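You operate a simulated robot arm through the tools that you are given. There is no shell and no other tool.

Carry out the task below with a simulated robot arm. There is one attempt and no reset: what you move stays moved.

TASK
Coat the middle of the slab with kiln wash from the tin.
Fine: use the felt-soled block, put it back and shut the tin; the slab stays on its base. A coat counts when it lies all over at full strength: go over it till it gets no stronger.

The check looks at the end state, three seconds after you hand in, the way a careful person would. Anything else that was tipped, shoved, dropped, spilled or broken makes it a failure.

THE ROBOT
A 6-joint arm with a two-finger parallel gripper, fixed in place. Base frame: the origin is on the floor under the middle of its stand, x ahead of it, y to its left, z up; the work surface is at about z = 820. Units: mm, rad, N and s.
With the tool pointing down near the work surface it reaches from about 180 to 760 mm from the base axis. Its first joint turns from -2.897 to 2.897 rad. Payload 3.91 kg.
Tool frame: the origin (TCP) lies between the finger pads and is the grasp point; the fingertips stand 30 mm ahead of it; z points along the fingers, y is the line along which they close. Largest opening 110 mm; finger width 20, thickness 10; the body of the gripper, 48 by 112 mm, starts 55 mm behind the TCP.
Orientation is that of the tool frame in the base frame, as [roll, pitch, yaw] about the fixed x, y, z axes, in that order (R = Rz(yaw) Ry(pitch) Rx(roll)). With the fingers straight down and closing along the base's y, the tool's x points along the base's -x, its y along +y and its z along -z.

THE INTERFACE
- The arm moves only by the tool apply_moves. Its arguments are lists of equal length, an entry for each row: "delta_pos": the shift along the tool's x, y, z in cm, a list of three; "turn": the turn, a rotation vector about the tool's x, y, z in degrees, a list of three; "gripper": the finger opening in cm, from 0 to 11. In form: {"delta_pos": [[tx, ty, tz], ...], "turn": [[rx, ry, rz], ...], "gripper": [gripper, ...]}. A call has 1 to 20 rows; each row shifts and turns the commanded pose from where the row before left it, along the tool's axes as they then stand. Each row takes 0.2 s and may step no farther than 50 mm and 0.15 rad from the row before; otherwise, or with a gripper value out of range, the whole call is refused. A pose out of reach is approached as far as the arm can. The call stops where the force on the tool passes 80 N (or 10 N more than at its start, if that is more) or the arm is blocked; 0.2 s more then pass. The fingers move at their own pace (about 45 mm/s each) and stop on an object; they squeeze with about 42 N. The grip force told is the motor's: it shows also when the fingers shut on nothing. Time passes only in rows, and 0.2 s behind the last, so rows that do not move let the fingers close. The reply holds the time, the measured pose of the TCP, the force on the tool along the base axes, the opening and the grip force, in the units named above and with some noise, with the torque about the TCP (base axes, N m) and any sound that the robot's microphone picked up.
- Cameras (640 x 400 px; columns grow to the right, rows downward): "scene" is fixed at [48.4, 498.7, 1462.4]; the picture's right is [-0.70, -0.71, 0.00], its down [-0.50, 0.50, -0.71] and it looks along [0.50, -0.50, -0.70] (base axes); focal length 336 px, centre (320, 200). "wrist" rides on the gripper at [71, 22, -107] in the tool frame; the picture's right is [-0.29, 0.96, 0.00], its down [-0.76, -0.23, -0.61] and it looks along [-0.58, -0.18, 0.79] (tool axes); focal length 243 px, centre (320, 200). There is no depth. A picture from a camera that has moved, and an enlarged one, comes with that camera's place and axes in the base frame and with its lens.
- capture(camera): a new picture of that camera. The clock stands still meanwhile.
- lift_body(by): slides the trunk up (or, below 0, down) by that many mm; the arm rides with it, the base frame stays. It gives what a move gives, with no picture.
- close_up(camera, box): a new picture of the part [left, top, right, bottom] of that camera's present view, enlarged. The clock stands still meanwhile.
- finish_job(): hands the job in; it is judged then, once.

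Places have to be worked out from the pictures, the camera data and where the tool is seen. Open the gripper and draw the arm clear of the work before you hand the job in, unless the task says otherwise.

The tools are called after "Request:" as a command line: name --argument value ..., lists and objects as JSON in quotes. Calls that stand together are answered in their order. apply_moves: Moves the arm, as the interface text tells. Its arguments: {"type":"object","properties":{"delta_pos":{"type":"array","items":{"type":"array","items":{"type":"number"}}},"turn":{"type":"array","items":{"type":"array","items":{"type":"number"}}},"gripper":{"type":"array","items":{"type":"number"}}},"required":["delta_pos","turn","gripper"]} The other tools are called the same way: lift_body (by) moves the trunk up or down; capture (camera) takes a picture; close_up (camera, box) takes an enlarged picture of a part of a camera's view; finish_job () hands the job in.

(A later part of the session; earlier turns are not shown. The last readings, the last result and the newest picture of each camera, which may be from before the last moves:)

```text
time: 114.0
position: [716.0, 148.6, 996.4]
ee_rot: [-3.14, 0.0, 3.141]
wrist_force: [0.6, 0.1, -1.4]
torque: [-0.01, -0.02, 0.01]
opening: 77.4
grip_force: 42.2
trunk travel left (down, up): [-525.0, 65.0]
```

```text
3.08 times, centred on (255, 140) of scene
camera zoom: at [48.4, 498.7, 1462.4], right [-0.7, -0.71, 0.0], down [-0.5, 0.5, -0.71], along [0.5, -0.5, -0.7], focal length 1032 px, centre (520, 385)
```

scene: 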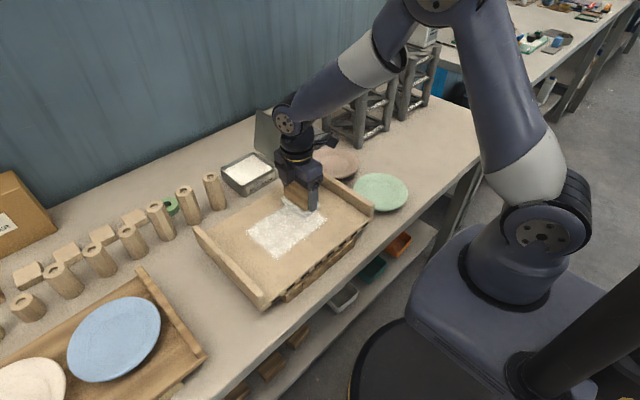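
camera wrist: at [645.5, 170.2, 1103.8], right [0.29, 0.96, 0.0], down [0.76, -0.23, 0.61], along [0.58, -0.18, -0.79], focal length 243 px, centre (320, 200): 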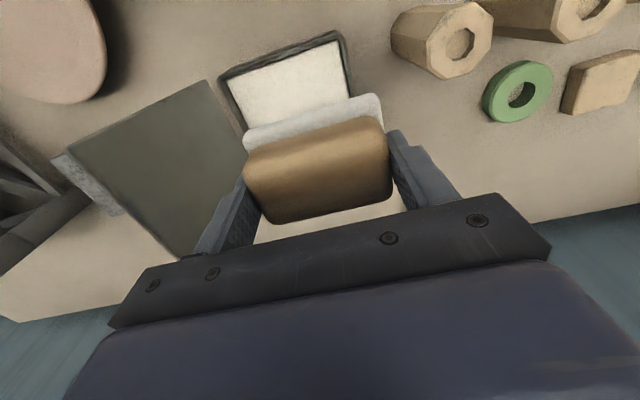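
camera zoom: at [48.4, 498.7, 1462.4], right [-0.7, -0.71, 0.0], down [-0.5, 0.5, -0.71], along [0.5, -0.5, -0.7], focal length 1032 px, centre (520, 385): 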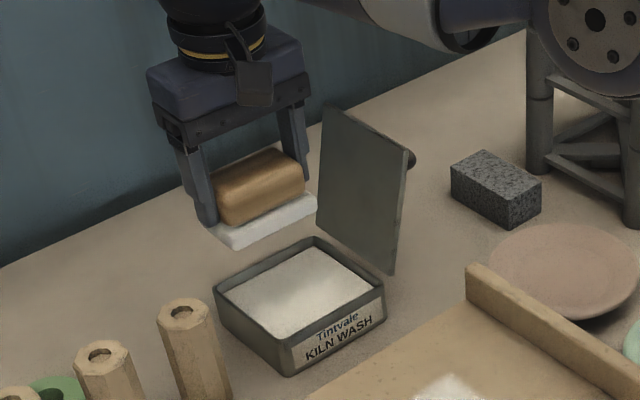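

The felt is bright white, so it is holding wash. Moving to the tin's centre (716, 125) in this orientation and lowering to just above the rim.

Request:
apply_moves --delta_pos '[[0, -2.36, 0], [0, 0, 3.5], [0, 0, 2.5], [0, 0, 1.2]]' --turn '[[0, 0, 0], [0, 0, 0], [0, 0, 0], [0, 0, 0]]' --gripper '[7, 7, 7, 7]'

Request:
capture --camera "wrist"

Request:
close_up --camera "scene" --box '[205, 115, 305, 205]'

```text
time: 115.0
position: [715.2, 124.7, 923.6]
ee_rot: [-3.141, 0.001, 3.141]
wrist_force: [-0.7, -0.4, 0.0]
torque: [-0.01, 0.01, -0.01]
opening: 77.3
grip_force: 42.3
trunk travel left (down, up): [-525.0, 65.0]
```

```text
taken
camera wrist: at [645.0, 146.6, 1031.2], right [0.29, 0.96, 0.0], down [0.76, -0.23, 0.61], along [0.58, -0.18, -0.79], focal length 243 px, centre (320, 200)
```

wrist: 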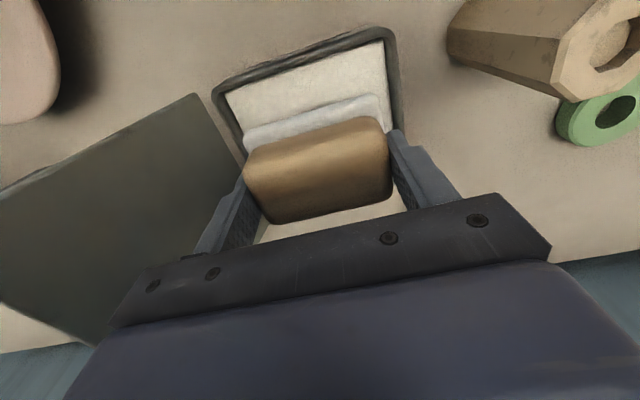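

```text
4.44 times, centred on (255, 160) of scene
camera zoom: at [48.4, 498.7, 1462.4], right [-0.7, -0.71, 0.0], down [-0.5, 0.5, -0.71], along [0.5, -0.5, -0.7], focal length 1491 px, centre (609, 378)
```

zoom: 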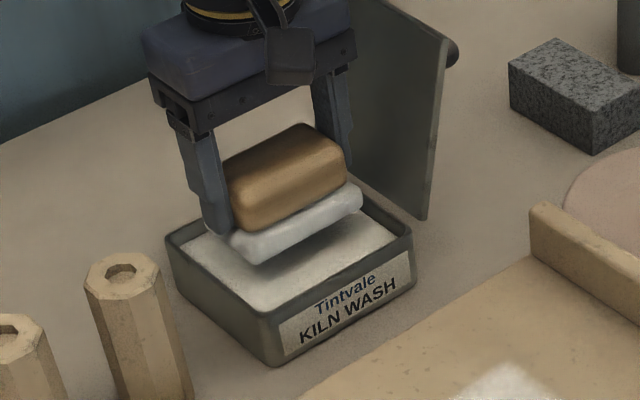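

Looks centred. A closer check of fingers versus rim before lowering.

Request:
close_up --camera "wrist" --box '[200, 20, 440, 200]'

```text
2.22 times, centred on (320, 110) of wrist
camera zoom: at [645.0, 146.6, 1031.2], right [0.29, 0.96, 0.0], down [0.76, -0.23, 0.61], along [0.58, -0.18, -0.79], focal length 539 px, centre (320, 400)
```

zoom: 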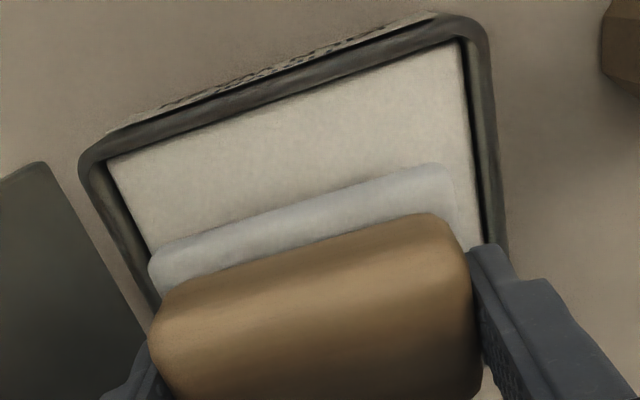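

Felt spans y≈82–168 inside walls at 71–178, and the fingers have about 5 mm to spare on each side. Lowering onto the wash.

Request:
apply_moves --delta_pos '[[0, 0, 1.0], [0, 0, 0.5], [0, 0, 0.2], [0, 0, 0.15], [0, 0, 0.1], [0, 0, 0]]' --turn '[[0, 0, 0], [0, 0, 0], [0, 0, 0], [0, 0, 0], [0, 0, 0], [0, 0, 0]]' --gripper '[7, 7, 7, 7, 7, 7]'

```text
time: 116.4
position: [716.9, 125.0, 903.7]
ee_rot: [-3.141, 0.0, -3.141]
wrist_force: [-0.6, 1.3, -1.0]
torque: [-0.01, -0.02, 0.01]
opening: 77.1
grip_force: 42.1
trunk travel left (down, up): [-525.0, 65.0]
```

Request:
apply_moves --delta_pos '[[0, 0, 0.1], [0, 0, 0.1], [0, 0, 0.1], [0, 0, 0]]' --turn '[[0, 0, 0], [0, 0, 0], [0, 0, 0], [0, 0, 0]]' --gripper '[7, 7, 7, 7]'

```text
time: 117.4
position: [715.3, 124.5, 901.8]
ee_rot: [-3.141, 0.004, 3.141]
wrist_force: [1.0, -2.0, 3.3]
torque: [-0.02, 0.12, 0.05]
opening: 77.0
grip_force: 42.3
trunk travel left (down, up): [-525.0, 65.0]
```

Contact begins at the same height (≈902) as in the other orientation, so the felt was reaching the wash all along. Pressing a little more.

Request:
apply_moves --delta_pos '[[0, 0, 0.1], [0, 0, 0.05], [0, 0, 0], [0, 0, 0]]' --turn '[[0, 0, 0], [0, 0, 0], [0, 0, 0], [0, 0, 0]]' --gripper '[7, 7, 7, 7]'

```text
time: 118.4
position: [715.1, 126.0, 902.1]
ee_rot: [3.141, 0.005, -3.141]
wrist_force: [0.5, -0.1, 16.0]
torque: [-0.09, 0.42, 0.0]
opening: 77.5
grip_force: 41.5
trunk travel left (down, up): [-525.0, 65.0]
```

16 N, slightly toward the felt's -x edge. A 0.4° tilt to spread the contact.

Request:
apply_moves --delta_pos '[[0, 0, 0.02], [0, 0, 0], [0, 0, 0]]' --turn '[[0, 0.4, 0], [0, 0, 0], [0, 0, 0]]' --gripper '[7, 7, 7]'

```text
time: 119.2
position: [715.5, 125.5, 902.3]
ee_rot: [3.14, -0.003, 3.141]
wrist_force: [5.1, -0.3, 17.1]
torque: [-0.02, -0.68, 0.0]
opening: 77.3
grip_force: 41.6
trunk travel left (down, up): [-525.0, 65.0]
```

Balanced enough; half of that back, then to the slab. In this orientation I'll stroke along x in columns, starting at (503, 152).

Request:
apply_moves --delta_pos '[[0, 0, 0], [0, 0, 0], [0, 0, -2.0], [0, 0, -3.5], [0, 0, -3.8], [4.24, 0, 0], [4.24, 0, 0], [4.24, 0, 0], [4.24, 0, 0], [4.24, 2.65, 0], [0, 0, 3.0], [0, 0, 2.5], [0, 0, 0.8]]' --turn '[[0, -0.2, 0], [0, 0, 0], [0, 0, 0], [0, 0, 0], [0, 0, 0], [0, 0, 0], [0, 0, 0], [0, 0, 0], [0, 0, 0], [0, 0, 0], [0, 0, 0], [0, 0, 0], [0, 0, 0]]' --gripper '[7, 7, 7, 7, 7, 7, 7, 7, 7, 7, 7, 7, 7]'

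Request:
close_up --camera "wrist" --box '[60, 0, 560, 220]'

```text
time: 122.0
position: [503.6, 151.0, 930.3]
ee_rot: [3.141, -0.001, -3.141]
wrist_force: [-0.3, -0.3, -1.0]
torque: [0.0, -0.01, 0.0]
opening: 77.4
grip_force: 41.3
trunk travel left (down, up): [-525.0, 65.0]
```

```text
1.28 times, centred on (310, 110) of wrist
camera zoom: at [433.9, 172.0, 1038.3], right [0.29, 0.96, 0.0], down [0.76, -0.23, 0.61], along [0.58, -0.18, -0.8], focal length 311 px, centre (333, 315)
```

zoom: 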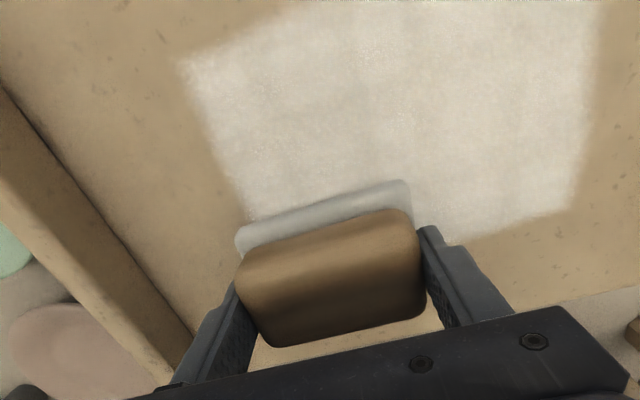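

The wrist view shows the patch well: nearly even, roughly x 410–523, y 110–278. Lowering to contact here.

Request:
apply_moves --delta_pos '[[0, 0, 0.5], [0, 0, 0.3], [0, 0, 0.15], [0, 0, 0.1], [0, 0, 0]]' --turn '[[0, 0, 0], [0, 0, 0], [0, 0, 0], [0, 0, 0], [0, 0, 0]]' --gripper '[7, 7, 7, 7, 7]'

```text
time: 123.2
position: [504.0, 151.2, 920.0]
ee_rot: [-3.141, 0.003, -3.141]
wrist_force: [0.8, -0.4, 14.4]
torque: [-0.25, 0.0, -0.01]
opening: 77.0
grip_force: 42.2
trunk travel left (down, up): [-525.0, 65.0]
```

14 N. Stroking along x out and back in this column, then shifting 43 mm toward +y and repeating.

Request:
apply_moves --delta_pos '[[2, 0, 0], [2, 0, 0], [2, 0, 0], [2, 0, 0], [-2, 0, 0], [-2, 0, 0], [-2, 0, 0], [-2, 0, 0], [0, 2.15, -0.01], [0, 2.15, -0.02]]' --turn '[[0, 0, 0], [0, 0, 0], [0, 0, 0], [0, 0, 0], [0, 0, 0], [0, 0, 0], [0, 0, 0], [0, 0, 0], [0, 0, 0], [0, 0, 0]]' --gripper '[7, 7, 7, 7, 7, 7, 7, 7, 7, 7]'

```text
time: 125.4
position: [504.9, 192.6, 920.7]
ee_rot: [3.14, 0.003, 3.14]
wrist_force: [2.7, -9.5, 30.2]
torque: [-0.91, 0.09, 0.09]
opening: 77.3
grip_force: 42.5
trunk travel left (down, up): [-525.0, 65.0]
```

30 N here, so I'll ease up 1 mm and continue with the middle column and the +y column.

Request:
apply_moves --delta_pos '[[0, 0, -0.1], [2, 0, 0], [2, 0, 0], [2, 0, 0], [2, 0, 0], [-2, 0, 0], [-2, 0, 0], [-2, 0, 0], [-2, 0, 0], [0, 2.15, -0.01], [0, 2.15, -0.01]]' --turn '[[0, 0, 0], [0, 0, 0], [0, 0, 0], [0, 0, 0], [0, 0, 0], [0, 0, 0], [0, 0, 0], [0, 0, 0], [0, 0, 0], [0, 0, 0], [0, 0, 0]]' --gripper '[7, 7, 7, 7, 7, 7, 7, 7, 7, 7, 7]'

```text
time: 127.8
position: [503.7, 236.3, 921.3]
ee_rot: [-3.142, 0.0, -3.141]
wrist_force: [0.7, -3.7, 14.2]
torque: [-0.46, -0.1, 0.09]
opening: 77.5
grip_force: 42.0
trunk travel left (down, up): [-525.0, 65.0]
```

14 N at the +y column. Stroking it out and back twice.

Request:
apply_moves --delta_pos '[[2, 0, 0], [2, 0, 0], [2, 0, 0], [2, 0, 0], [-2, 0, 0], [-2, 0, 0], [-2, 0, 0], [-2, 0, 0], [2, 0, 0], [2, 0, 0], [2, 0, 0], [2, 0, 0]]' --turn '[[0, 0, 0], [0, 0, 0], [0, 0, 0], [0, 0, 0], [0, 0, 0], [0, 0, 0], [0, 0, 0], [0, 0, 0], [0, 0, 0], [0, 0, 0], [0, 0, 0], [0, 0, 0]]' --gripper '[7, 7, 7, 7, 7, 7, 7, 7, 7, 7, 7, 7]'

Request:
close_up --camera "scene" --box '[240, 192, 318, 264]'

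Request:
capture --camera "wrist"

```text
time: 130.4
position: [423.2, 236.3, 920.4]
ee_rot: [3.141, -0.001, -3.142]
wrist_force: [-0.3, -0.1, -1.0]
torque: [0.0, -0.04, 0.0]
opening: 77.0
grip_force: 42.1
trunk travel left (down, up): [-525.0, 65.0]
```

```text
5.56 times, centred on (279, 228) of scene
camera zoom: at [48.4, 498.7, 1462.4], right [-0.7, -0.71, 0.0], down [-0.5, 0.5, -0.71], along [0.5, -0.5, -0.7], focal length 1864 px, centre (548, 44)
```

zoom: 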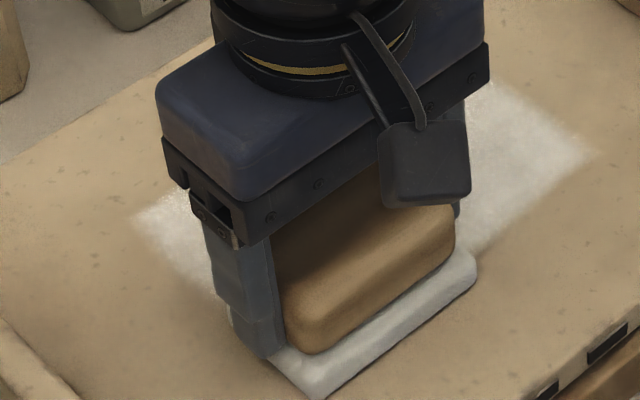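

```text
taken
camera wrist: at [353.0, 257.8, 1029.2], right [0.29, 0.96, 0.0], down [0.76, -0.23, 0.61], along [0.58, -0.18, -0.8], focal length 243 px, centre (320, 200)
```

wrist: 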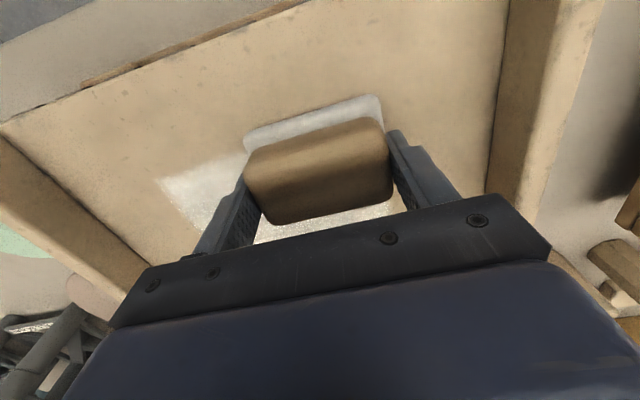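

No contact at the x≈423 end, since the slab is ~1 mm lower there. I'll press down here and re-stroke with a slope-following path, working through the columns from this side.

Request:
apply_moves --delta_pos '[[0, 0, 0.08], [0, 0, 0.08], [0, 0, 0]]' --turn '[[0, 0, 0], [0, 0, 0], [0, 0, 0]]' --gripper '[7, 7, 7]'

```text
time: 131.2
position: [423.6, 236.8, 921.3]
ee_rot: [3.14, 0.0, -3.141]
wrist_force: [-1.5, -2.3, 15.2]
torque: [-0.45, 0.11, -0.01]
opening: 77.2
grip_force: 42.1
trunk travel left (down, up): [-525.0, 65.0]
```

15 N. Now slope-following strokes in the +y and middle columns.

Request:
apply_moves --delta_pos '[[-2, 0, -0.04], [-2, 0, -0.04], [-2, 0, -0.04], [-2, 0, -0.04], [2, 0, 0.04], [2, 0, 0.04], [2, 0, 0.04], [2, 0, 0.04], [0, -2.15, 0.02], [0, -2.15, 0.02]]' --turn '[[0, 0, 0], [0, 0, 0], [0, 0, 0], [0, 0, 0], [0, 0, 0], [0, 0, 0], [0, 0, 0], [0, 0, 0], [0, 0, 0], [0, 0, 0]]' --gripper '[7, 7, 7, 7, 7, 7, 7, 7, 7, 7]'

```text
time: 133.4
position: [422.3, 195.5, 921.6]
ee_rot: [3.14, 0.003, 3.141]
wrist_force: [-0.2, 9.5, 38.4]
torque: [0.18, 0.31, -0.23]
opening: 77.4
grip_force: 41.7
trunk travel left (down, up): [-525.0, 65.0]
```

38 N, too firm; easing 1.7 mm and stroking the middle column.

Request:
apply_moves --delta_pos '[[0, 0, -0.17], [-2, 0, -0.02], [-2, 0, -0.02], [-2, 0, -0.02], [-2, 0, -0.02], [2, 0, 0.02], [2, 0, 0.02]]' --turn '[[0, 0, 0], [0, 0, 0], [0, 0, 0], [0, 0, 0], [0, 0, 0], [0, 0, 0], [0, 0, 0]]' --gripper '[7, 7, 7, 7, 7, 7, 7]'

```text
time: 135.0
position: [462.8, 194.2, 921.9]
ee_rot: [3.141, -0.003, -3.141]
wrist_force: [-1.2, -0.3, 1.5]
torque: [0.1, -0.03, 0.06]
opening: 77.4
grip_force: 42.2
trunk travel left (down, up): [-525.0, 65.0]
```

Now too light (1.5 N). Adding 1 mm and continuing along the middle column.

Request:
apply_moves --delta_pos '[[0, 0, 0.1], [2, 0, 0.02], [2, 0, 0.02], [-2, 0, -0.02], [-2, 0, -0.02]]' --turn '[[0, 0, 0], [0, 0, 0], [0, 0, 0], [0, 0, 0], [0, 0, 0]]' --gripper '[7, 7, 7, 7, 7]'

```text
time: 136.2
position: [461.2, 194.3, 921.4]
ee_rot: [-3.141, 0.0, 3.14]
wrist_force: [-10.8, 1.6, 28.5]
torque: [-0.24, 0.47, -0.16]
opening: 77.4
grip_force: 42.0
trunk travel left (down, up): [-525.0, 65.0]
```

28 N: the contact stiffness is about 27 N/mm. Easing 0.4 mm and doing the rest of this column, then moving to the -y column.

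Request:
apply_moves --delta_pos '[[-2, 0, -0.04], [-2, 0, 0], [2, 0, 0], [2, 0, 0], [2, 0, 0.01], [2, 0, 0.01], [0, -2.15, 0.01], [0, -2.15, 0.01]]' --turn '[[0, 0, 0], [0, 0, 0], [0, 0, 0], [0, 0, 0], [0, 0, 0], [0, 0, 0], [0, 0, 0], [0, 0, 0]]' --gripper '[7, 7, 7, 7, 7, 7, 7, 7]'

```text
time: 138.0
position: [422.4, 152.2, 920.6]
ee_rot: [-3.141, -0.002, -3.139]
wrist_force: [-0.5, 2.1, 14.5]
torque: [0.38, -0.41, 0.11]
opening: 77.4
grip_force: 42.0
trunk travel left (down, up): [-525.0, 65.0]
```

14.5 N at the -y column. Stroking it out and back.

Request:
apply_moves --delta_pos '[[-2, 0, -0.01], [-2, 0, -0.01], [-2, 0, -0.01], [-2, 0, -0.01], [2, 0, 0.01], [2, 0, 0.01], [2, 0, 0.01], [2, 0, 0.01], [-2, 0, -0.01], [-2, 0, -0.01], [-2, 0, -0.01], [-2, 0, -0.01]]' --turn '[[0, 0, 0], [0, 0, 0], [0, 0, 0], [0, 0, 0], [0, 0, 0], [0, 0, 0], [0, 0, 0], [0, 0, 0], [0, 0, 0], [0, 0, 0], [0, 0, 0], [0, 0, 0]]' --gripper '[7, 7, 7, 7, 7, 7, 7, 7, 7, 7, 7, 7]'

Request:
close_up --camera "wrist" --box '[60, 0, 560, 220]'

```text
time: 140.6
position: [503.0, 150.8, 920.0]
ee_rot: [3.142, 0.001, -3.14]
wrist_force: [-5.4, 0.7, 18.6]
torque: [-0.16, 0.32, -0.09]
opening: 77.3
grip_force: 41.6
trunk travel left (down, up): [-525.0, 65.0]
```

```text
1.28 times, centred on (310, 110) of wrist
camera zoom: at [432.5, 172.2, 1028.8], right [0.29, 0.96, 0.0], down [0.76, -0.23, 0.61], along [0.58, -0.18, -0.79], focal length 311 px, centre (333, 315)
```

zoom: 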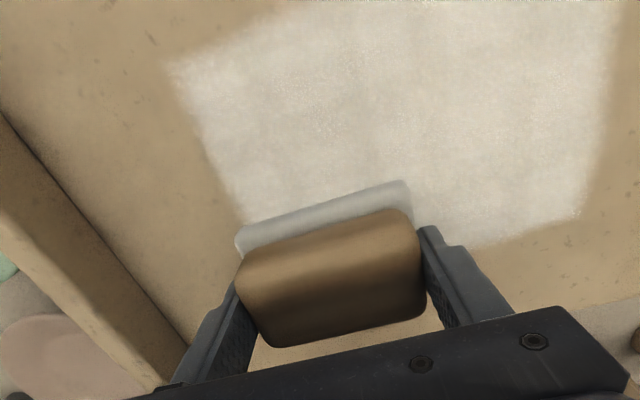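

Good contact throughout (18 N). I'll lift and compare the patch with the earlier picture.

Request:
apply_moves --delta_pos '[[0, 0, -0.5], [0, 0, -3.0], [0, 0, -4.5], [-4.2, -0.5, 0], [-4.2, -0.5, 0], [-4.2, -0.5, 0], [-4.2, -0.5, 0], [-4.2, -0.6, 0]]' --turn '[[0, 0, 0], [0, 0, 0], [0, 0, 0], [0, 0, 0], [0, 0, 0], [0, 0, 0], [0, 0, 0], [0, 0, 0]]' --gripper '[7, 7, 7, 7, 7, 7, 7, 7]'

Request:
close_up --camera "scene" --box '[240, 192, 318, 264]'

Request:
close_up --camera "scene" --box '[180, 100, 400, 320]'

```text
time: 142.4
position: [714.4, 124.6, 997.3]
ee_rot: [-3.14, -0.006, 3.141]
wrist_force: [-0.5, 0.3, -0.4]
torque: [0.01, 0.0, 0.02]
opening: 77.5
grip_force: 42.6
trunk travel left (down, up): [-525.0, 65.0]
```

```text
5.56 times, centred on (279, 228) of scene
camera zoom: at [48.4, 498.7, 1462.4], right [-0.7, -0.71, 0.0], down [-0.5, 0.5, -0.71], along [0.5, -0.5, -0.7], focal length 1864 px, centre (548, 44)
```

zoom: 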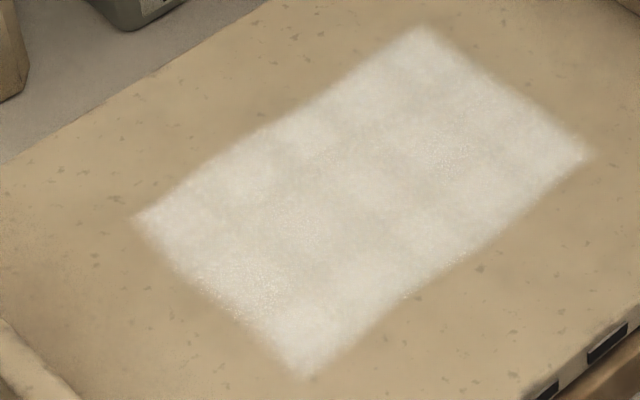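

```text
1.82 times, centred on (290, 210) of scene
camera zoom: at [48.4, 498.7, 1462.4], right [-0.7, -0.71, 0.0], down [-0.5, 0.5, -0.71], along [0.5, -0.5, -0.7], focal length 610 px, centre (374, 182)
```

zoom: 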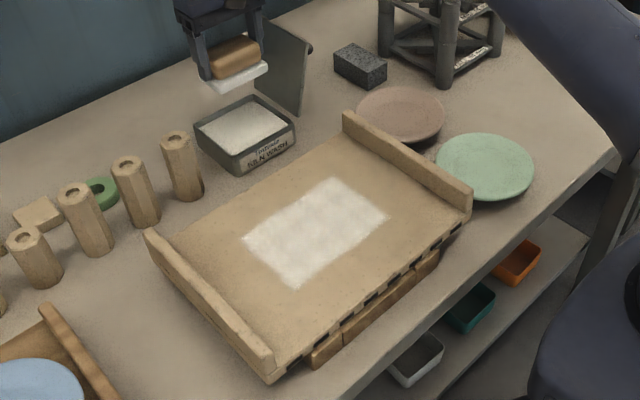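

The patch now looks the same as before this pass, with the pattern unchanged, which suggests full strength. To be sure, one more fresh load and a complete pass. Lowering to the wash again.

Request:
apply_moves --delta_pos '[[-0.1, 0, 3.5], [0, 0, 2.5], [0, 0, 1.4], [0, 0, 1.0], [0, 0, 0.5], [0, 0, 0.3], [0, 0, 0.1], [0, 0, 0]]' --turn '[[0, 0, 0], [0, 0, 0], [0, 0, 0], [0, 0, 0], [0, 0, 0], [0, 0, 0], [0, 0, 0], [0, 0, 0]]' --gripper '[7, 7, 7, 7, 7, 7, 7, 7]'

```text
time: 144.2
position: [714.5, 125.8, 907.5]
ee_rot: [3.142, -0.001, -3.141]
wrist_force: [-0.5, -0.3, -2.0]
torque: [0.04, 0.01, 0.0]
opening: 77.2
grip_force: 41.5
trunk travel left (down, up): [-525.0, 65.0]
```

Request:
apply_moves --delta_pos '[[-0.1, 0, 0.3], [0, 0, 0.15], [0, 0, 0.1], [0, 0, 0.05], [0, 0, 0]]' --turn '[[0, 0, 0], [0, 0, 0], [0, 0, 0], [0, 0, 0], [0, 0, 0]]' --gripper '[7, 7, 7, 7, 7]'

```text
time: 145.4
position: [715.8, 124.5, 903.0]
ee_rot: [3.141, -0.002, 3.141]
wrist_force: [-1.2, -1.2, 2.0]
torque: [-0.06, -0.07, 0.0]
opening: 77.3
grip_force: 42.4
trunk travel left (down, up): [-525.0, 65.0]
```

Contact is starting; pressing a little more and holding.

Request:
apply_moves --delta_pos '[[0, 0, 0.06], [0, 0, 0.04], [0, 0, 0], [0, 0, 0]]' --turn '[[0, 0, 0], [0, 0, 0], [0, 0, 0], [0, 0, 0]]' --gripper '[7, 7, 7, 7]'

```text
time: 146.4
position: [717.0, 125.3, 901.4]
ee_rot: [-3.14, 0.003, 3.14]
wrist_force: [4.8, 1.1, 16.6]
torque: [-0.2, 0.09, 0.02]
opening: 77.4
grip_force: 41.6
trunk travel left (down, up): [-525.0, 65.0]
```

16.6 N and well balanced. Back to the slab for the final pass, starting at (503, 152).

Request:
apply_moves --delta_pos '[[0, 0, 0], [0, 0, -2.0], [0, 0, -3.5], [0, 0, -3.8], [4.24, 0, 0], [4.24, 0, 0], [4.24, 0, 0], [4.24, 0, 0], [4.24, 2.65, 0], [0, 0, 3.0], [0, 0, 2.5], [0, 0, 1.0]]' --turn '[[0, 0, 0], [0, 0, 0], [0, 0, 0], [0, 0, 0], [0, 0, 0], [0, 0, 0], [0, 0, 0], [0, 0, 0], [0, 0, 0], [0, 0, 0], [0, 0, 0], [0, 0, 0]]' --gripper '[7, 7, 7, 7, 7, 7, 7, 7, 7, 7, 7, 7]'

```text
time: 149.0
position: [502.7, 151.5, 930.0]
ee_rot: [3.141, 0.0, 3.14]
wrist_force: [0.5, -0.1, -1.0]
torque: [0.0, -0.01, -0.02]
opening: 77.1
grip_force: 42.4
trunk travel left (down, up): [-525.0, 65.0]
```

Request:
apply_moves --delta_pos '[[0, 0, 0.5], [0, 0, 0.3], [0, 0, 0.12], [0, 0, 0.05], [0, 0, 0]]' --turn '[[0, 0, 0], [0, 0, 0], [0, 0, 0], [0, 0, 0], [0, 0, 0]]' --gripper '[7, 7, 7, 7, 7]'

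```text
time: 150.2
position: [503.8, 151.5, 920.8]
ee_rot: [3.14, 0.002, -3.141]
wrist_force: [-3.7, -0.1, 25.3]
torque: [-0.35, 0.29, 0.0]
opening: 77.3
grip_force: 41.5
trunk travel left (down, up): [-525.0, 65.0]
```

25 N; easing slightly and stroking the first column, then checking the force at its far end.

Request:
apply_moves --delta_pos '[[2, 0, -0.03], [2, 0, 0.01], [2, 0, 0.01], [2, 0, 0.01]]' --turn '[[0, 0, 0], [0, 0, 0], [0, 0, 0], [0, 0, 0]]' --gripper '[7, 7, 7, 7]'

```text
time: 151.2
position: [425.7, 151.7, 920.8]
ee_rot: [3.141, 0.004, 3.14]
wrist_force: [10.9, 1.6, 38.9]
torque: [-0.62, -0.1, 0.18]
opening: 77.3
grip_force: 41.9
trunk travel left (down, up): [-525.0, 65.0]
```

39 N at the far end; easing 0.7 mm, stroking back and shifting to the middle column.

Request:
apply_moves --delta_pos '[[0, 0, -0.07], [-2, 0, 0], [-2, 0, 0], [-2, 0, 0], [-2, 0, 0], [0, 2.15, -0.01], [0, 2.15, -0.01]]' --turn '[[0, 0, 0], [0, 0, 0], [0, 0, 0], [0, 0, 0], [0, 0, 0], [0, 0, 0], [0, 0, 0]]' --gripper '[7, 7, 7, 7, 7, 7, 7]'

```text
time: 152.8
position: [506.0, 193.7, 920.7]
ee_rot: [3.141, 0.0, 3.14]
wrist_force: [0.8, -5.7, 17.9]
torque: [-0.49, -0.18, 0.01]
opening: 77.2
grip_force: 42.0
trunk travel left (down, up): [-525.0, 65.0]
```

Good, 18 N. Middle column out and back, then shift to the +y column.

Request:
apply_moves --delta_pos '[[2, 0, 0], [2, 0, 0], [2, 0, 0], [2, 0, 0], [-2, 0, 0], [-2, 0, 0], [-2, 0, 0], [-2, 0, 0], [0, 2.15, -0.01], [0, 2.15, -0.01]]' --turn '[[0, 0, 0], [0, 0, 0], [0, 0, 0], [0, 0, 0], [0, 0, 0], [0, 0, 0], [0, 0, 0], [0, 0, 0], [0, 0, 0], [0, 0, 0]]' --gripper '[7, 7, 7, 7, 7, 7, 7, 7, 7, 7]'

```text
time: 155.0
position: [504.2, 237.6, 920.7]
ee_rot: [-3.141, 0.0, -3.141]
wrist_force: [0.6, -4.8, 17.5]
torque: [-0.52, -0.09, 0.07]
opening: 77.5
grip_force: 42.1
trunk travel left (down, up): [-525.0, 65.0]
```

17.5 N. +y column out, then sweeping back in -y along the low-x edge so that edge is covered too.

Request:
apply_moves --delta_pos '[[2, 0, 0.01], [2, 0, 0.01], [2, 0, 0.01], [2, 0, 0.01], [0, 0, 0]]' --turn '[[0, 0, 0], [0, 0, 0], [0, 0, 0], [0, 0, 0], [0, 0, 0]]' --gripper '[7, 7, 7, 7, 7]'

```text
time: 156.2
position: [425.1, 238.6, 921.4]
ee_rot: [3.14, 0.002, 3.141]
wrist_force: [6.5, 1.5, 29.4]
torque: [-0.46, -0.2, 0.05]
opening: 77.3
grip_force: 42.2
trunk travel left (down, up): [-525.0, 65.0]
```

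29 N; easing 0.4 mm and sweeping along the low-x edge to y≈150, then checking.

Request:
apply_moves --delta_pos '[[0, 0, -0.04], [0, -2.2, 0], [0, -2.2, 0], [0, -2.2, 0.01], [0, -2.2, 0.01]]' --turn '[[0, 0, 0], [0, 0, 0], [0, 0, 0], [0, 0, 0], [0, 0, 0]]' --gripper '[7, 7, 7, 7, 7]'

```text
time: 157.4
position: [423.1, 150.2, 920.6]
ee_rot: [-3.14, -0.002, -3.139]
wrist_force: [0.9, 4.6, 24.4]
torque: [0.68, -0.17, -0.01]
opening: 77.1
grip_force: 42.2
trunk travel left (down, up): [-525.0, 65.0]
```

Good contact (24 N). Now across to the high-x edge and sweeping it toward +y.

Request:
apply_moves --delta_pos '[[-2, 0, -0.02], [-2, 0, 0], [-2, 0, 0], [-2.2, 0, 0], [0, 2.2, 0], [0, 2.2, 0], [0, 2.2, 0], [0, 2.2, -0.01], [2, 0, 0], [2, 0, 0]]' --turn '[[0, 0, 0], [0, 0, 0], [0, 0, 0], [0, 0, 0], [0, 0, 0], [0, 0, 0], [0, 0, 0], [0, 0, 0], [0, 0, 0], [0, 0, 0]]' --gripper '[7, 7, 7, 7, 7, 7, 7, 7, 7, 7]'

```text
time: 159.6
position: [464.3, 240.2, 920.6]
ee_rot: [3.139, 0.0, 3.141]
wrist_force: [6.3, 1.6, 25.0]
torque: [-0.5, -0.3, 0.17]
opening: 77.0
grip_force: 41.4
trunk travel left (down, up): [-525.0, 65.0]
```

One last sweep down the centre line, then lift clear and inspect.

Request:
apply_moves --delta_pos '[[0, -2.2, -0.02], [0, -2.2, 0], [0, -2.2, 0], [0, -2.2, 0], [0, 0, -0.5], [0, 0, -3.0], [0, 0, -4.5], [-4.5, 0, -1.0], [-4.5, 0, 0], [-4.5, 0, 0], [-4.5, 0, 0], [-4.5, 0, 0]]' --turn '[[0, 0, 0], [0, 0, 0], [0, 0, 0], [0, 0, 0], [0, 0, 0], [0, 0, 0], [0, 0, 0], [0, 0, 0], [0, 0, 0], [0, 0, 0], [0, 0, 0], [0, 0, 0]]' --gripper '[7, 7, 7, 7, 7, 7, 7, 7, 7, 7, 7, 7]'

Request:
close_up --camera "scene" --box '[240, 192, 318, 264]'

Request:
close_up --camera "scene" --box '[180, 160, 400, 320]'

Request:
capture --camera "scene"

```text
time: 162.2
position: [692.9, 153.1, 1008.3]
ee_rot: [3.141, -0.003, -3.14]
wrist_force: [0.2, -1.1, -0.9]
torque: [-0.01, 0.0, -0.03]
opening: 77.5
grip_force: 42.3
trunk travel left (down, up): [-525.0, 65.0]
```

```text
5.56 times, centred on (279, 228) of scene
camera zoom: at [48.4, 498.7, 1462.4], right [-0.7, -0.71, 0.0], down [-0.5, 0.5, -0.71], along [0.5, -0.5, -0.7], focal length 1864 px, centre (548, 44)
```

zoom: 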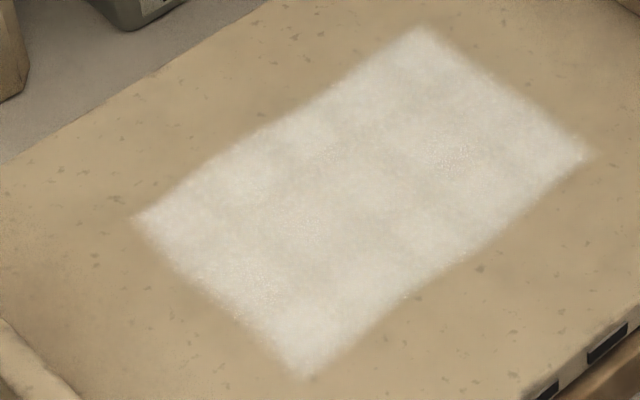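

```text
2.50 times, centred on (290, 240) of scene
camera zoom: at [48.4, 498.7, 1462.4], right [-0.7, -0.71, 0.0], down [-0.5, 0.5, -0.71], along [0.5, -0.5, -0.7], focal length 839 px, centre (395, 100)
```

zoom: 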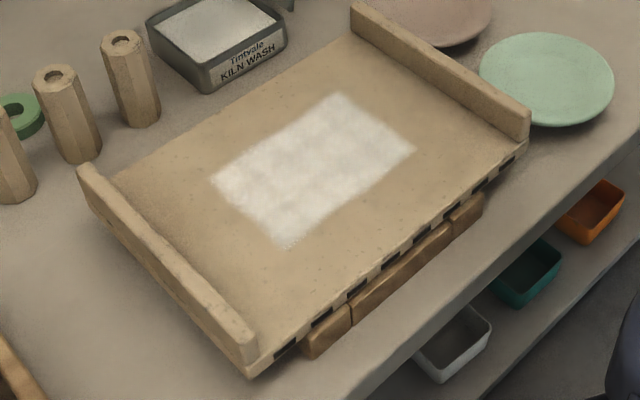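

```text
taken
```

scene: 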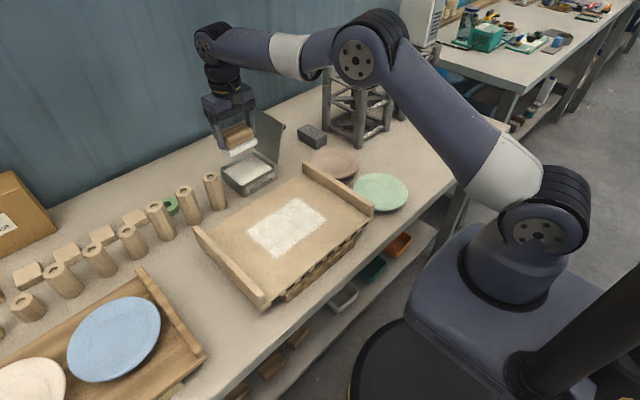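

The patch is unchanged after a freshly loaded pass, so the coat is at full strength, and the slab hasn't moved further. Now I'll put the block back: yaw to -90°, rise over the lid and go above its home spot (727, -62.5).

Request:
apply_moves --delta_pos '[[0, 0, -2.0], [0, 0, -2.0], [0, 0, -2.0], [0, 0, -2.0], [0, 0, 0], [0, 0, 0], [0, 0, 0], [0, 0, 0], [0, 0, 0], [0, 0, 0], [0, 0, 0], [4.31, -0.68, 0], [4.31, -0.68, 0], [4.31, -0.68, 0], [4.31, -0.68, 0], [4.31, -0.68, 0]]' --turn '[[0, 0, -8.182], [0, 0, -8.182], [0, 0, -8.182], [0, 0, -8.182], [0, 0, -8.182], [0, 0, -8.182], [0, 0, -8.182], [0, 0, -8.182], [0, 0, -8.182], [0, 0, -8.182], [0, 0, -8.182], [0, 0, 0], [0, 0, 0], [0, 0, 0], [0, 0, 0], [0, 0, 0]]' --gripper '[7, 7, 7, 7, 7, 7, 7, 7, 7, 7, 7, 7, 7, 7, 7, 7]'

Request:
capture --camera "wrist"

```text
time: 165.6
position: [723.6, -67.9, 1090.3]
ee_rot: [3.141, 0.001, -1.57]
wrist_force: [0.1, 0.3, -0.6]
torque: [-0.04, -0.02, 0.02]
opening: 77.3
grip_force: 42.1
trunk travel left (down, up): [-525.0, 65.0]
```

```text
taken
camera wrist: at [702.5, -139.3, 1197.9], right [-0.96, 0.29, 0.0], down [0.23, 0.76, 0.61], along [0.17, 0.58, -0.79], focal length 243 px, centre (320, 200)
```

wrist: 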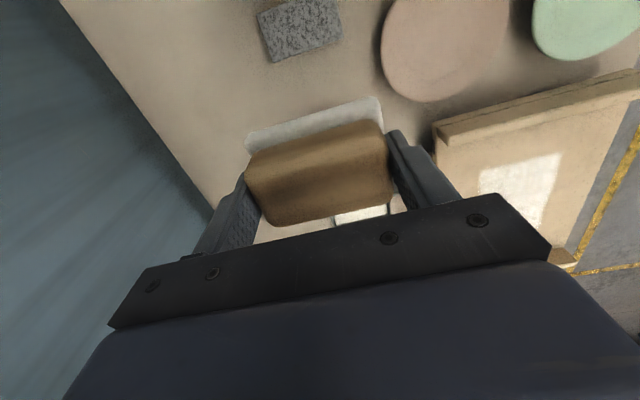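

At (723.6, -67.9); correcting to the home spot while descending to about z 950.

Request:
apply_moves --delta_pos '[[-0.5, -0.35, 3.5], [0, 0, 3.5], [0, 0, 3.5], [0, 0, 3.5], [0, 0, 0]]' --turn '[[0, 0, 0], [0, 0, 0], [0, 0, 0], [0, 0, 0], [0, 0, 0]]' --gripper '[7, 7, 7, 7, 7]'

Request:
capture --camera "wrist"

Request:
close_up --camera "scene" --box '[225, 65, 345, 180]'

```text
time: 166.8
position: [728.5, -59.6, 948.2]
ee_rot: [3.14, -0.001, -1.572]
wrist_force: [0.1, 0.7, -0.8]
torque: [-0.03, 0.02, 0.01]
opening: 77.2
grip_force: 41.4
trunk travel left (down, up): [-525.0, 65.0]
```

```text
taken
camera wrist: at [708.5, -131.1, 1056.7], right [-0.96, 0.29, 0.0], down [0.23, 0.76, 0.61], along [0.17, 0.58, -0.79], focal length 243 px, centre (320, 200)
```

wrist: 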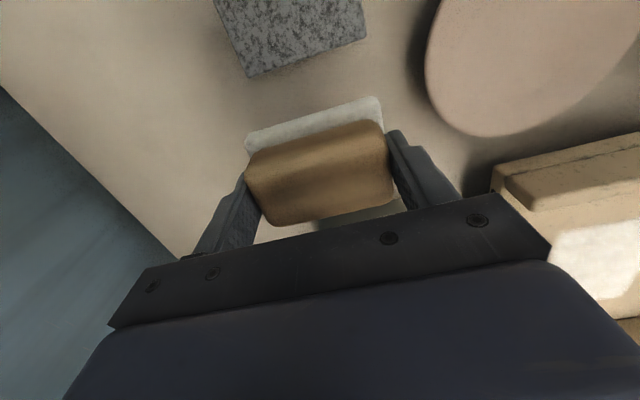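

```text
3.48 times, centred on (285, 122) of scene
camera zoom: at [48.4, 498.7, 1462.4], right [-0.7, -0.71, 0.0], down [-0.5, 0.5, -0.71], along [0.5, -0.5, -0.7], focal length 1167 px, centre (442, 470)
```

zoom: 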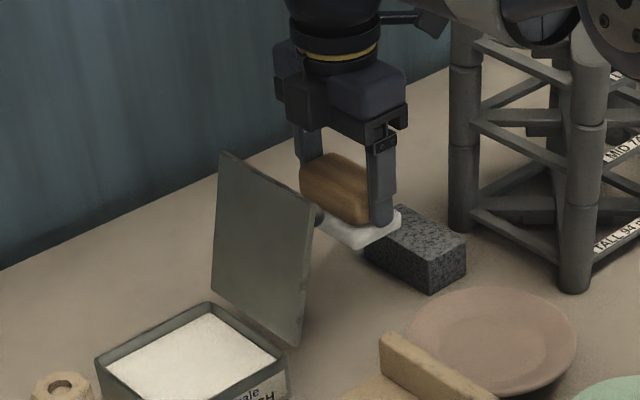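

Correcting to (727, -62.5) and continuing down; then reading again.

Request:
apply_moves --delta_pos '[[0.25, 0.12, 2.5], [0, 0, 2.5], [0, 0, 1.5], [0, 0, 0], [0, 0, 0]]' --turn '[[0, 0, 0], [0, 0, 0], [0, 0, 0], [0, 0, 0], [0, 0, 0]]' --gripper '[7, 7, 7, 7, 7]'

Request:
close_up --camera "scene" --box '[235, 85, 345, 180]'

Request:
capture --camera "wrist"

```text
time: 168.0
position: [726.4, -64.0, 884.4]
ee_rot: [3.139, -0.001, -1.572]
wrist_force: [0.7, 0.1, -0.2]
torque: [0.02, 0.01, -0.04]
opening: 77.4
grip_force: 41.5
trunk travel left (down, up): [-525.0, 65.0]
```

```text
4.21 times, centred on (290, 132) of scene
camera zoom: at [48.4, 498.7, 1462.4], right [-0.7, -0.71, 0.0], down [-0.5, 0.5, -0.71], along [0.5, -0.5, -0.7], focal length 1413 px, centre (446, 484)
```

zoom: 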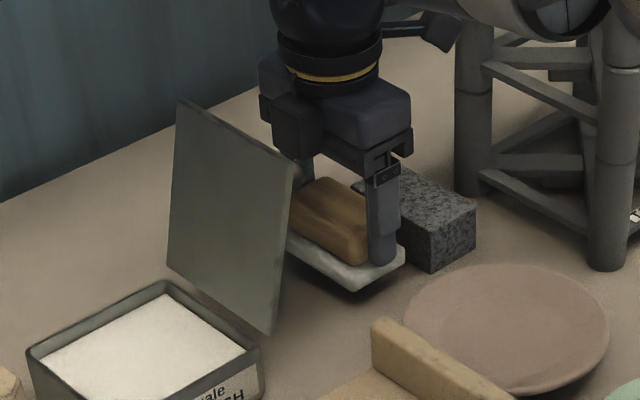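

```text
taken
camera wrist: at [706.6, -135.2, 992.4], right [-0.96, 0.29, 0.0], down [0.23, 0.76, 0.61], along [0.17, 0.58, -0.79], focal length 243 px, centre (320, 200)
```

wrist: 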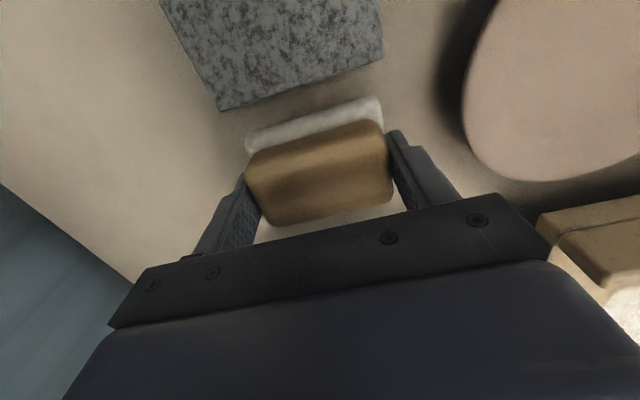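

Within 1–2 mm of home. Lowering the last 18 mm gently until it touches the bench.

Request:
apply_moves --delta_pos '[[-0.12, 0, 0.8], [0, 0, 0.5], [0, 0, 0.3], [0, 0, 0.1], [0, 0, 0]]' --turn '[[0, 0, 0], [0, 0, 0], [0, 0, 0], [0, 0, 0], [0, 0, 0]]' --gripper '[7, 7, 7, 7, 7]'

```text
time: 169.2
position: [727.0, -62.5, 868.2]
ee_rot: [3.14, 0.0, -1.571]
wrist_force: [0.8, 0.5, -0.5]
torque: [0.01, 0.03, -0.02]
opening: 77.3
grip_force: 41.6
trunk travel left (down, up): [-525.0, 65.0]
```

Request:
apply_moves --delta_pos '[[0, 0, 0.1], [0, 0, 0.1], [0, 0, 0]]' --turn '[[0, 0, 0], [0, 0, 0], [0, 0, 0]]' --gripper '[7, 7, 7]'

```text
time: 170.0
position: [727.6, -62.7, 865.5]
ee_rot: [3.14, 0.0, -1.571]
wrist_force: [0.0, -1.0, 1.5]
torque: [0.04, -0.09, 0.01]
opening: 77.1
grip_force: 41.1
trunk travel left (down, up): [-525.0, 65.0]
```

Just touching. Another 0.8 mm to be sure it's seated.

Request:
apply_moves --delta_pos '[[0, 0, 0.08], [0, 0, 0]]' --turn '[[0, 0, 0], [0, 0, 0]]' --gripper '[7, 7]'

```text
time: 170.6
position: [727.7, -62.9, 865.8]
ee_rot: [-3.141, -0.001, -1.571]
wrist_force: [-0.2, -2.5, 6.9]
torque: [0.0, 0.03, 0.0]
opening: 77.2
grip_force: 42.3
trunk travel left (down, up): [-525.0, 65.0]
```

Seated flat with 7 N. Opening the fingers and then rising straight up.

Request:
apply_moves --delta_pos '[[0, 0, -0.05], [0, 0, 0], [0, 0, 0], [0, 0, 0], [0, 0, -1.0], [0, 0, -2.0], [0, 0, -3.5], [0, 0, -4.5], [0, 0, -4.5]]' --turn '[[0, 0, 0], [0, 0, 0], [0, 0, 0], [0, 0, 0], [0, 0, 0], [0, 0, 0], [0, 0, 0], [0, 0, 0], [0, 0, 0]]' --gripper '[7.8, 8.6, 9.4, 9.4, 9.4, 9.4, 9.4, 9.4, 9.4]'

Request:
close_up --camera "scene" --box '[270, 110, 350, 160]'

Request:
capture --camera "wrist"

Request:
capture --camera "scene"

```text
time: 172.6
position: [728.4, -61.0, 1021.6]
ee_rot: [3.138, -0.001, -1.571]
wrist_force: [-0.6, 0.7, 0.6]
torque: [-0.02, 0.03, -0.02]
opening: 94.3
grip_force: 0.1
trunk travel left (down, up): [-525.0, 65.0]
```

```text
8.00 times, centred on (310, 135) of scene
camera zoom: at [48.4, 498.7, 1462.4], right [-0.7, -0.71, 0.0], down [-0.5, 0.5, -0.71], along [0.5, -0.5, -0.7], focal length 2684 px, centre (400, 720)
```

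zoom: 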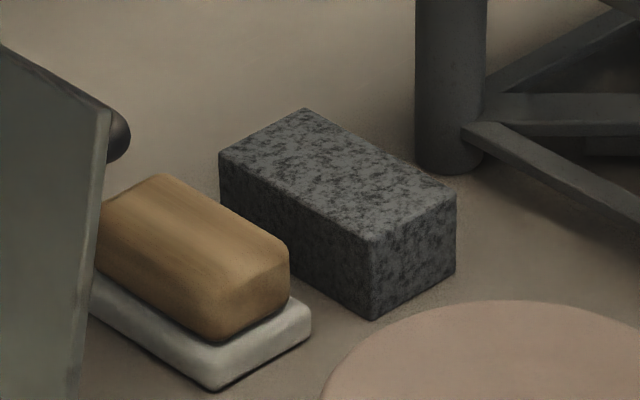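

```text
taken
camera wrist: at [706.9, -132.3, 1129.4], right [-0.96, 0.29, 0.0], down [0.23, 0.76, 0.61], along [0.17, 0.58, -0.79], focal length 243 px, centre (320, 200)
```

wrist: 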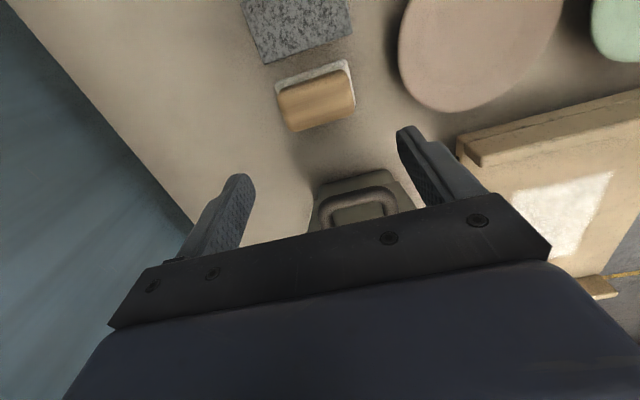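

```text
taken
```

scene: 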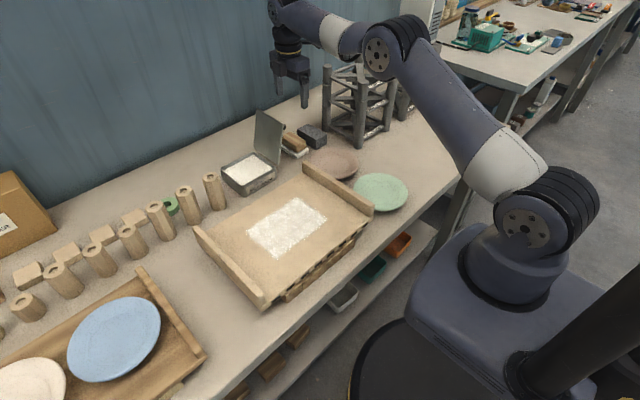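

The block is back felt-down. I'll check its position against the original pictures with the same zoom window.

Request:
close_up --camera "scene" --box '[235, 85, 345, 180]'

Request:
close_up --camera "scene" --box '[180, 100, 420, 250]'

Request:
close_up --camera "wrist" --box '[240, 20, 400, 160]'

```text
4.21 times, centred on (290, 132) of scene
camera zoom: at [48.4, 498.7, 1462.4], right [-0.7, -0.71, 0.0], down [-0.5, 0.5, -0.71], along [0.5, -0.5, -0.7], focal length 1413 px, centre (446, 484)
```

zoom: 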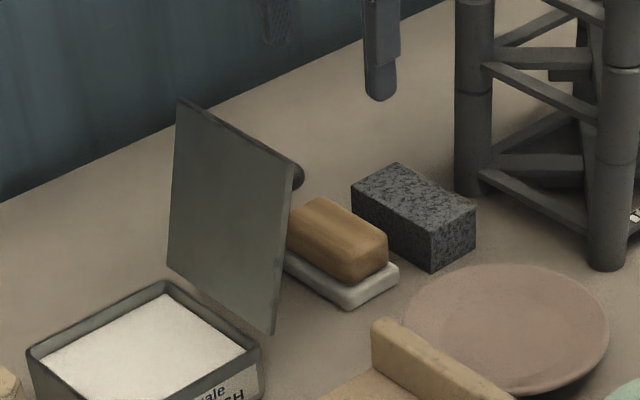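

```text
2.67 times, centred on (300, 175) of scene
camera zoom: at [48.4, 498.7, 1462.4], right [-0.7, -0.71, 0.0], down [-0.5, 0.5, -0.71], along [0.5, -0.5, -0.7], focal length 895 px, centre (373, 267)
```

zoom: 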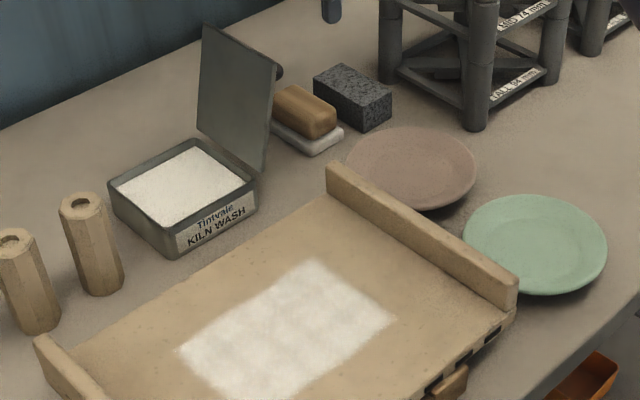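

```text
2.86 times, centred on (320, 90) of wrist
camera zoom: at [706.9, -132.3, 1129.4], right [-0.96, 0.29, 0.0], down [0.23, 0.76, 0.61], along [0.17, 0.58, -0.79], focal length 693 px, centre (320, 514)
```

zoom: 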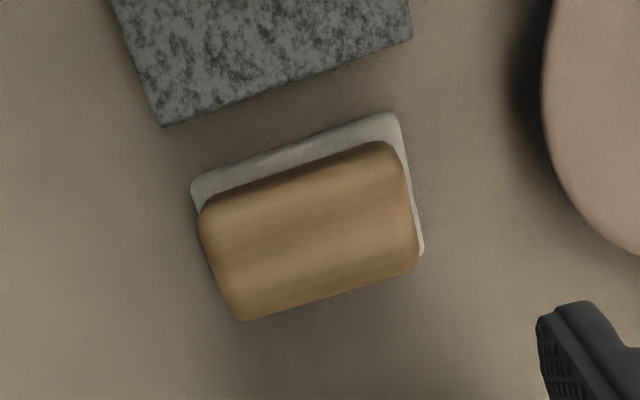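

The block sits within about 6 mm of where it started. Now to shut the tin the same way it was opened: I'll turn back to yaw π and tilt the tool 60°, at the retreat point above the lid's handle.

Request:
apply_moves --delta_pos '[[0, 0, -0.45], [0, 0, -0.45], [0, 0, -0.45], [0, 0, -0.45], [0, 0, -0.45], [0, 0, -0.45], [0, 0, -0.45], [0, 0, -0.45], [0, 0, -0.45], [0, 0, -0.45], [0, 0, -0.45], [1.54, 2.4, 0], [0, 0, 0], [0, 0, 0], [0, 0, 0], [0, 0, 0], [0, 0, 0], [0, 0, 0], [0, 0, 0]]' --turn '[[0, 0, 8.182], [0, 0, 8.182], [0, 0, 8.182], [0, 0, 8.182], [0, 0, 8.182], [0, 0, 8.182], [0, 0, 8.182], [0, 0, 8.182], [0, 0, 8.182], [0, 0, 8.182], [0, 0, 8.182], [0, 0, 0], [-8.57, 0, 0], [-8.57, 0, 0], [-8.57, 0, 0], [-8.57, 0, 0], [-8.57, 0, 0], [-8.57, 0, 0], [-8.57, 0, 0]]' --gripper '[8, 6, 4.5, 3, 2.6, 2.6, 2.6, 2.6, 2.6, 2.6, 2.6, 2.6, 2.6, 2.6, 2.6, 2.6, 2.6, 2.6, 2.6]'

Request:
capture --camera "wrist"

Request:
capture --camera "scene"

```text
time: 176.6
position: [711.9, -37.3, 1070.5]
ee_rot: [2.092, -0.002, 3.14]
wrist_force: [0.0, 0.5, -0.6]
torque: [0.01, -0.02, -0.03]
opening: 25.9
grip_force: 0.0
trunk travel left (down, up): [-525.0, 65.0]
```

```text
taken
camera wrist: at [642.3, -120.3, 1143.6], right [0.29, 0.48, 0.83], down [0.76, -0.64, 0.1], along [0.58, 0.6, -0.55], focal length 243 px, centre (320, 200)
```

wrist: 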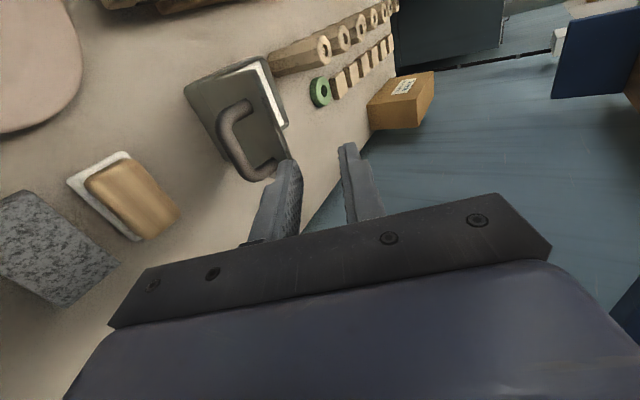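

```text
taken
```

scene: 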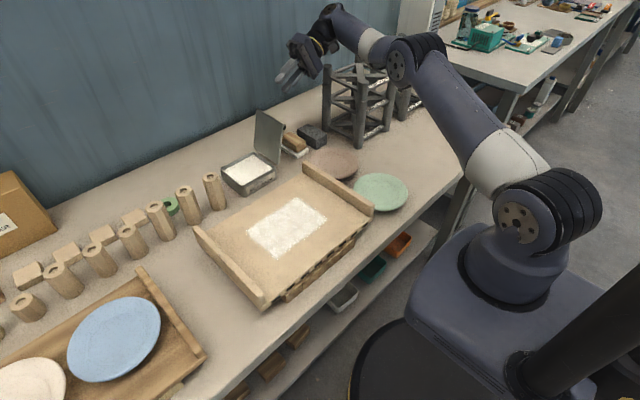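

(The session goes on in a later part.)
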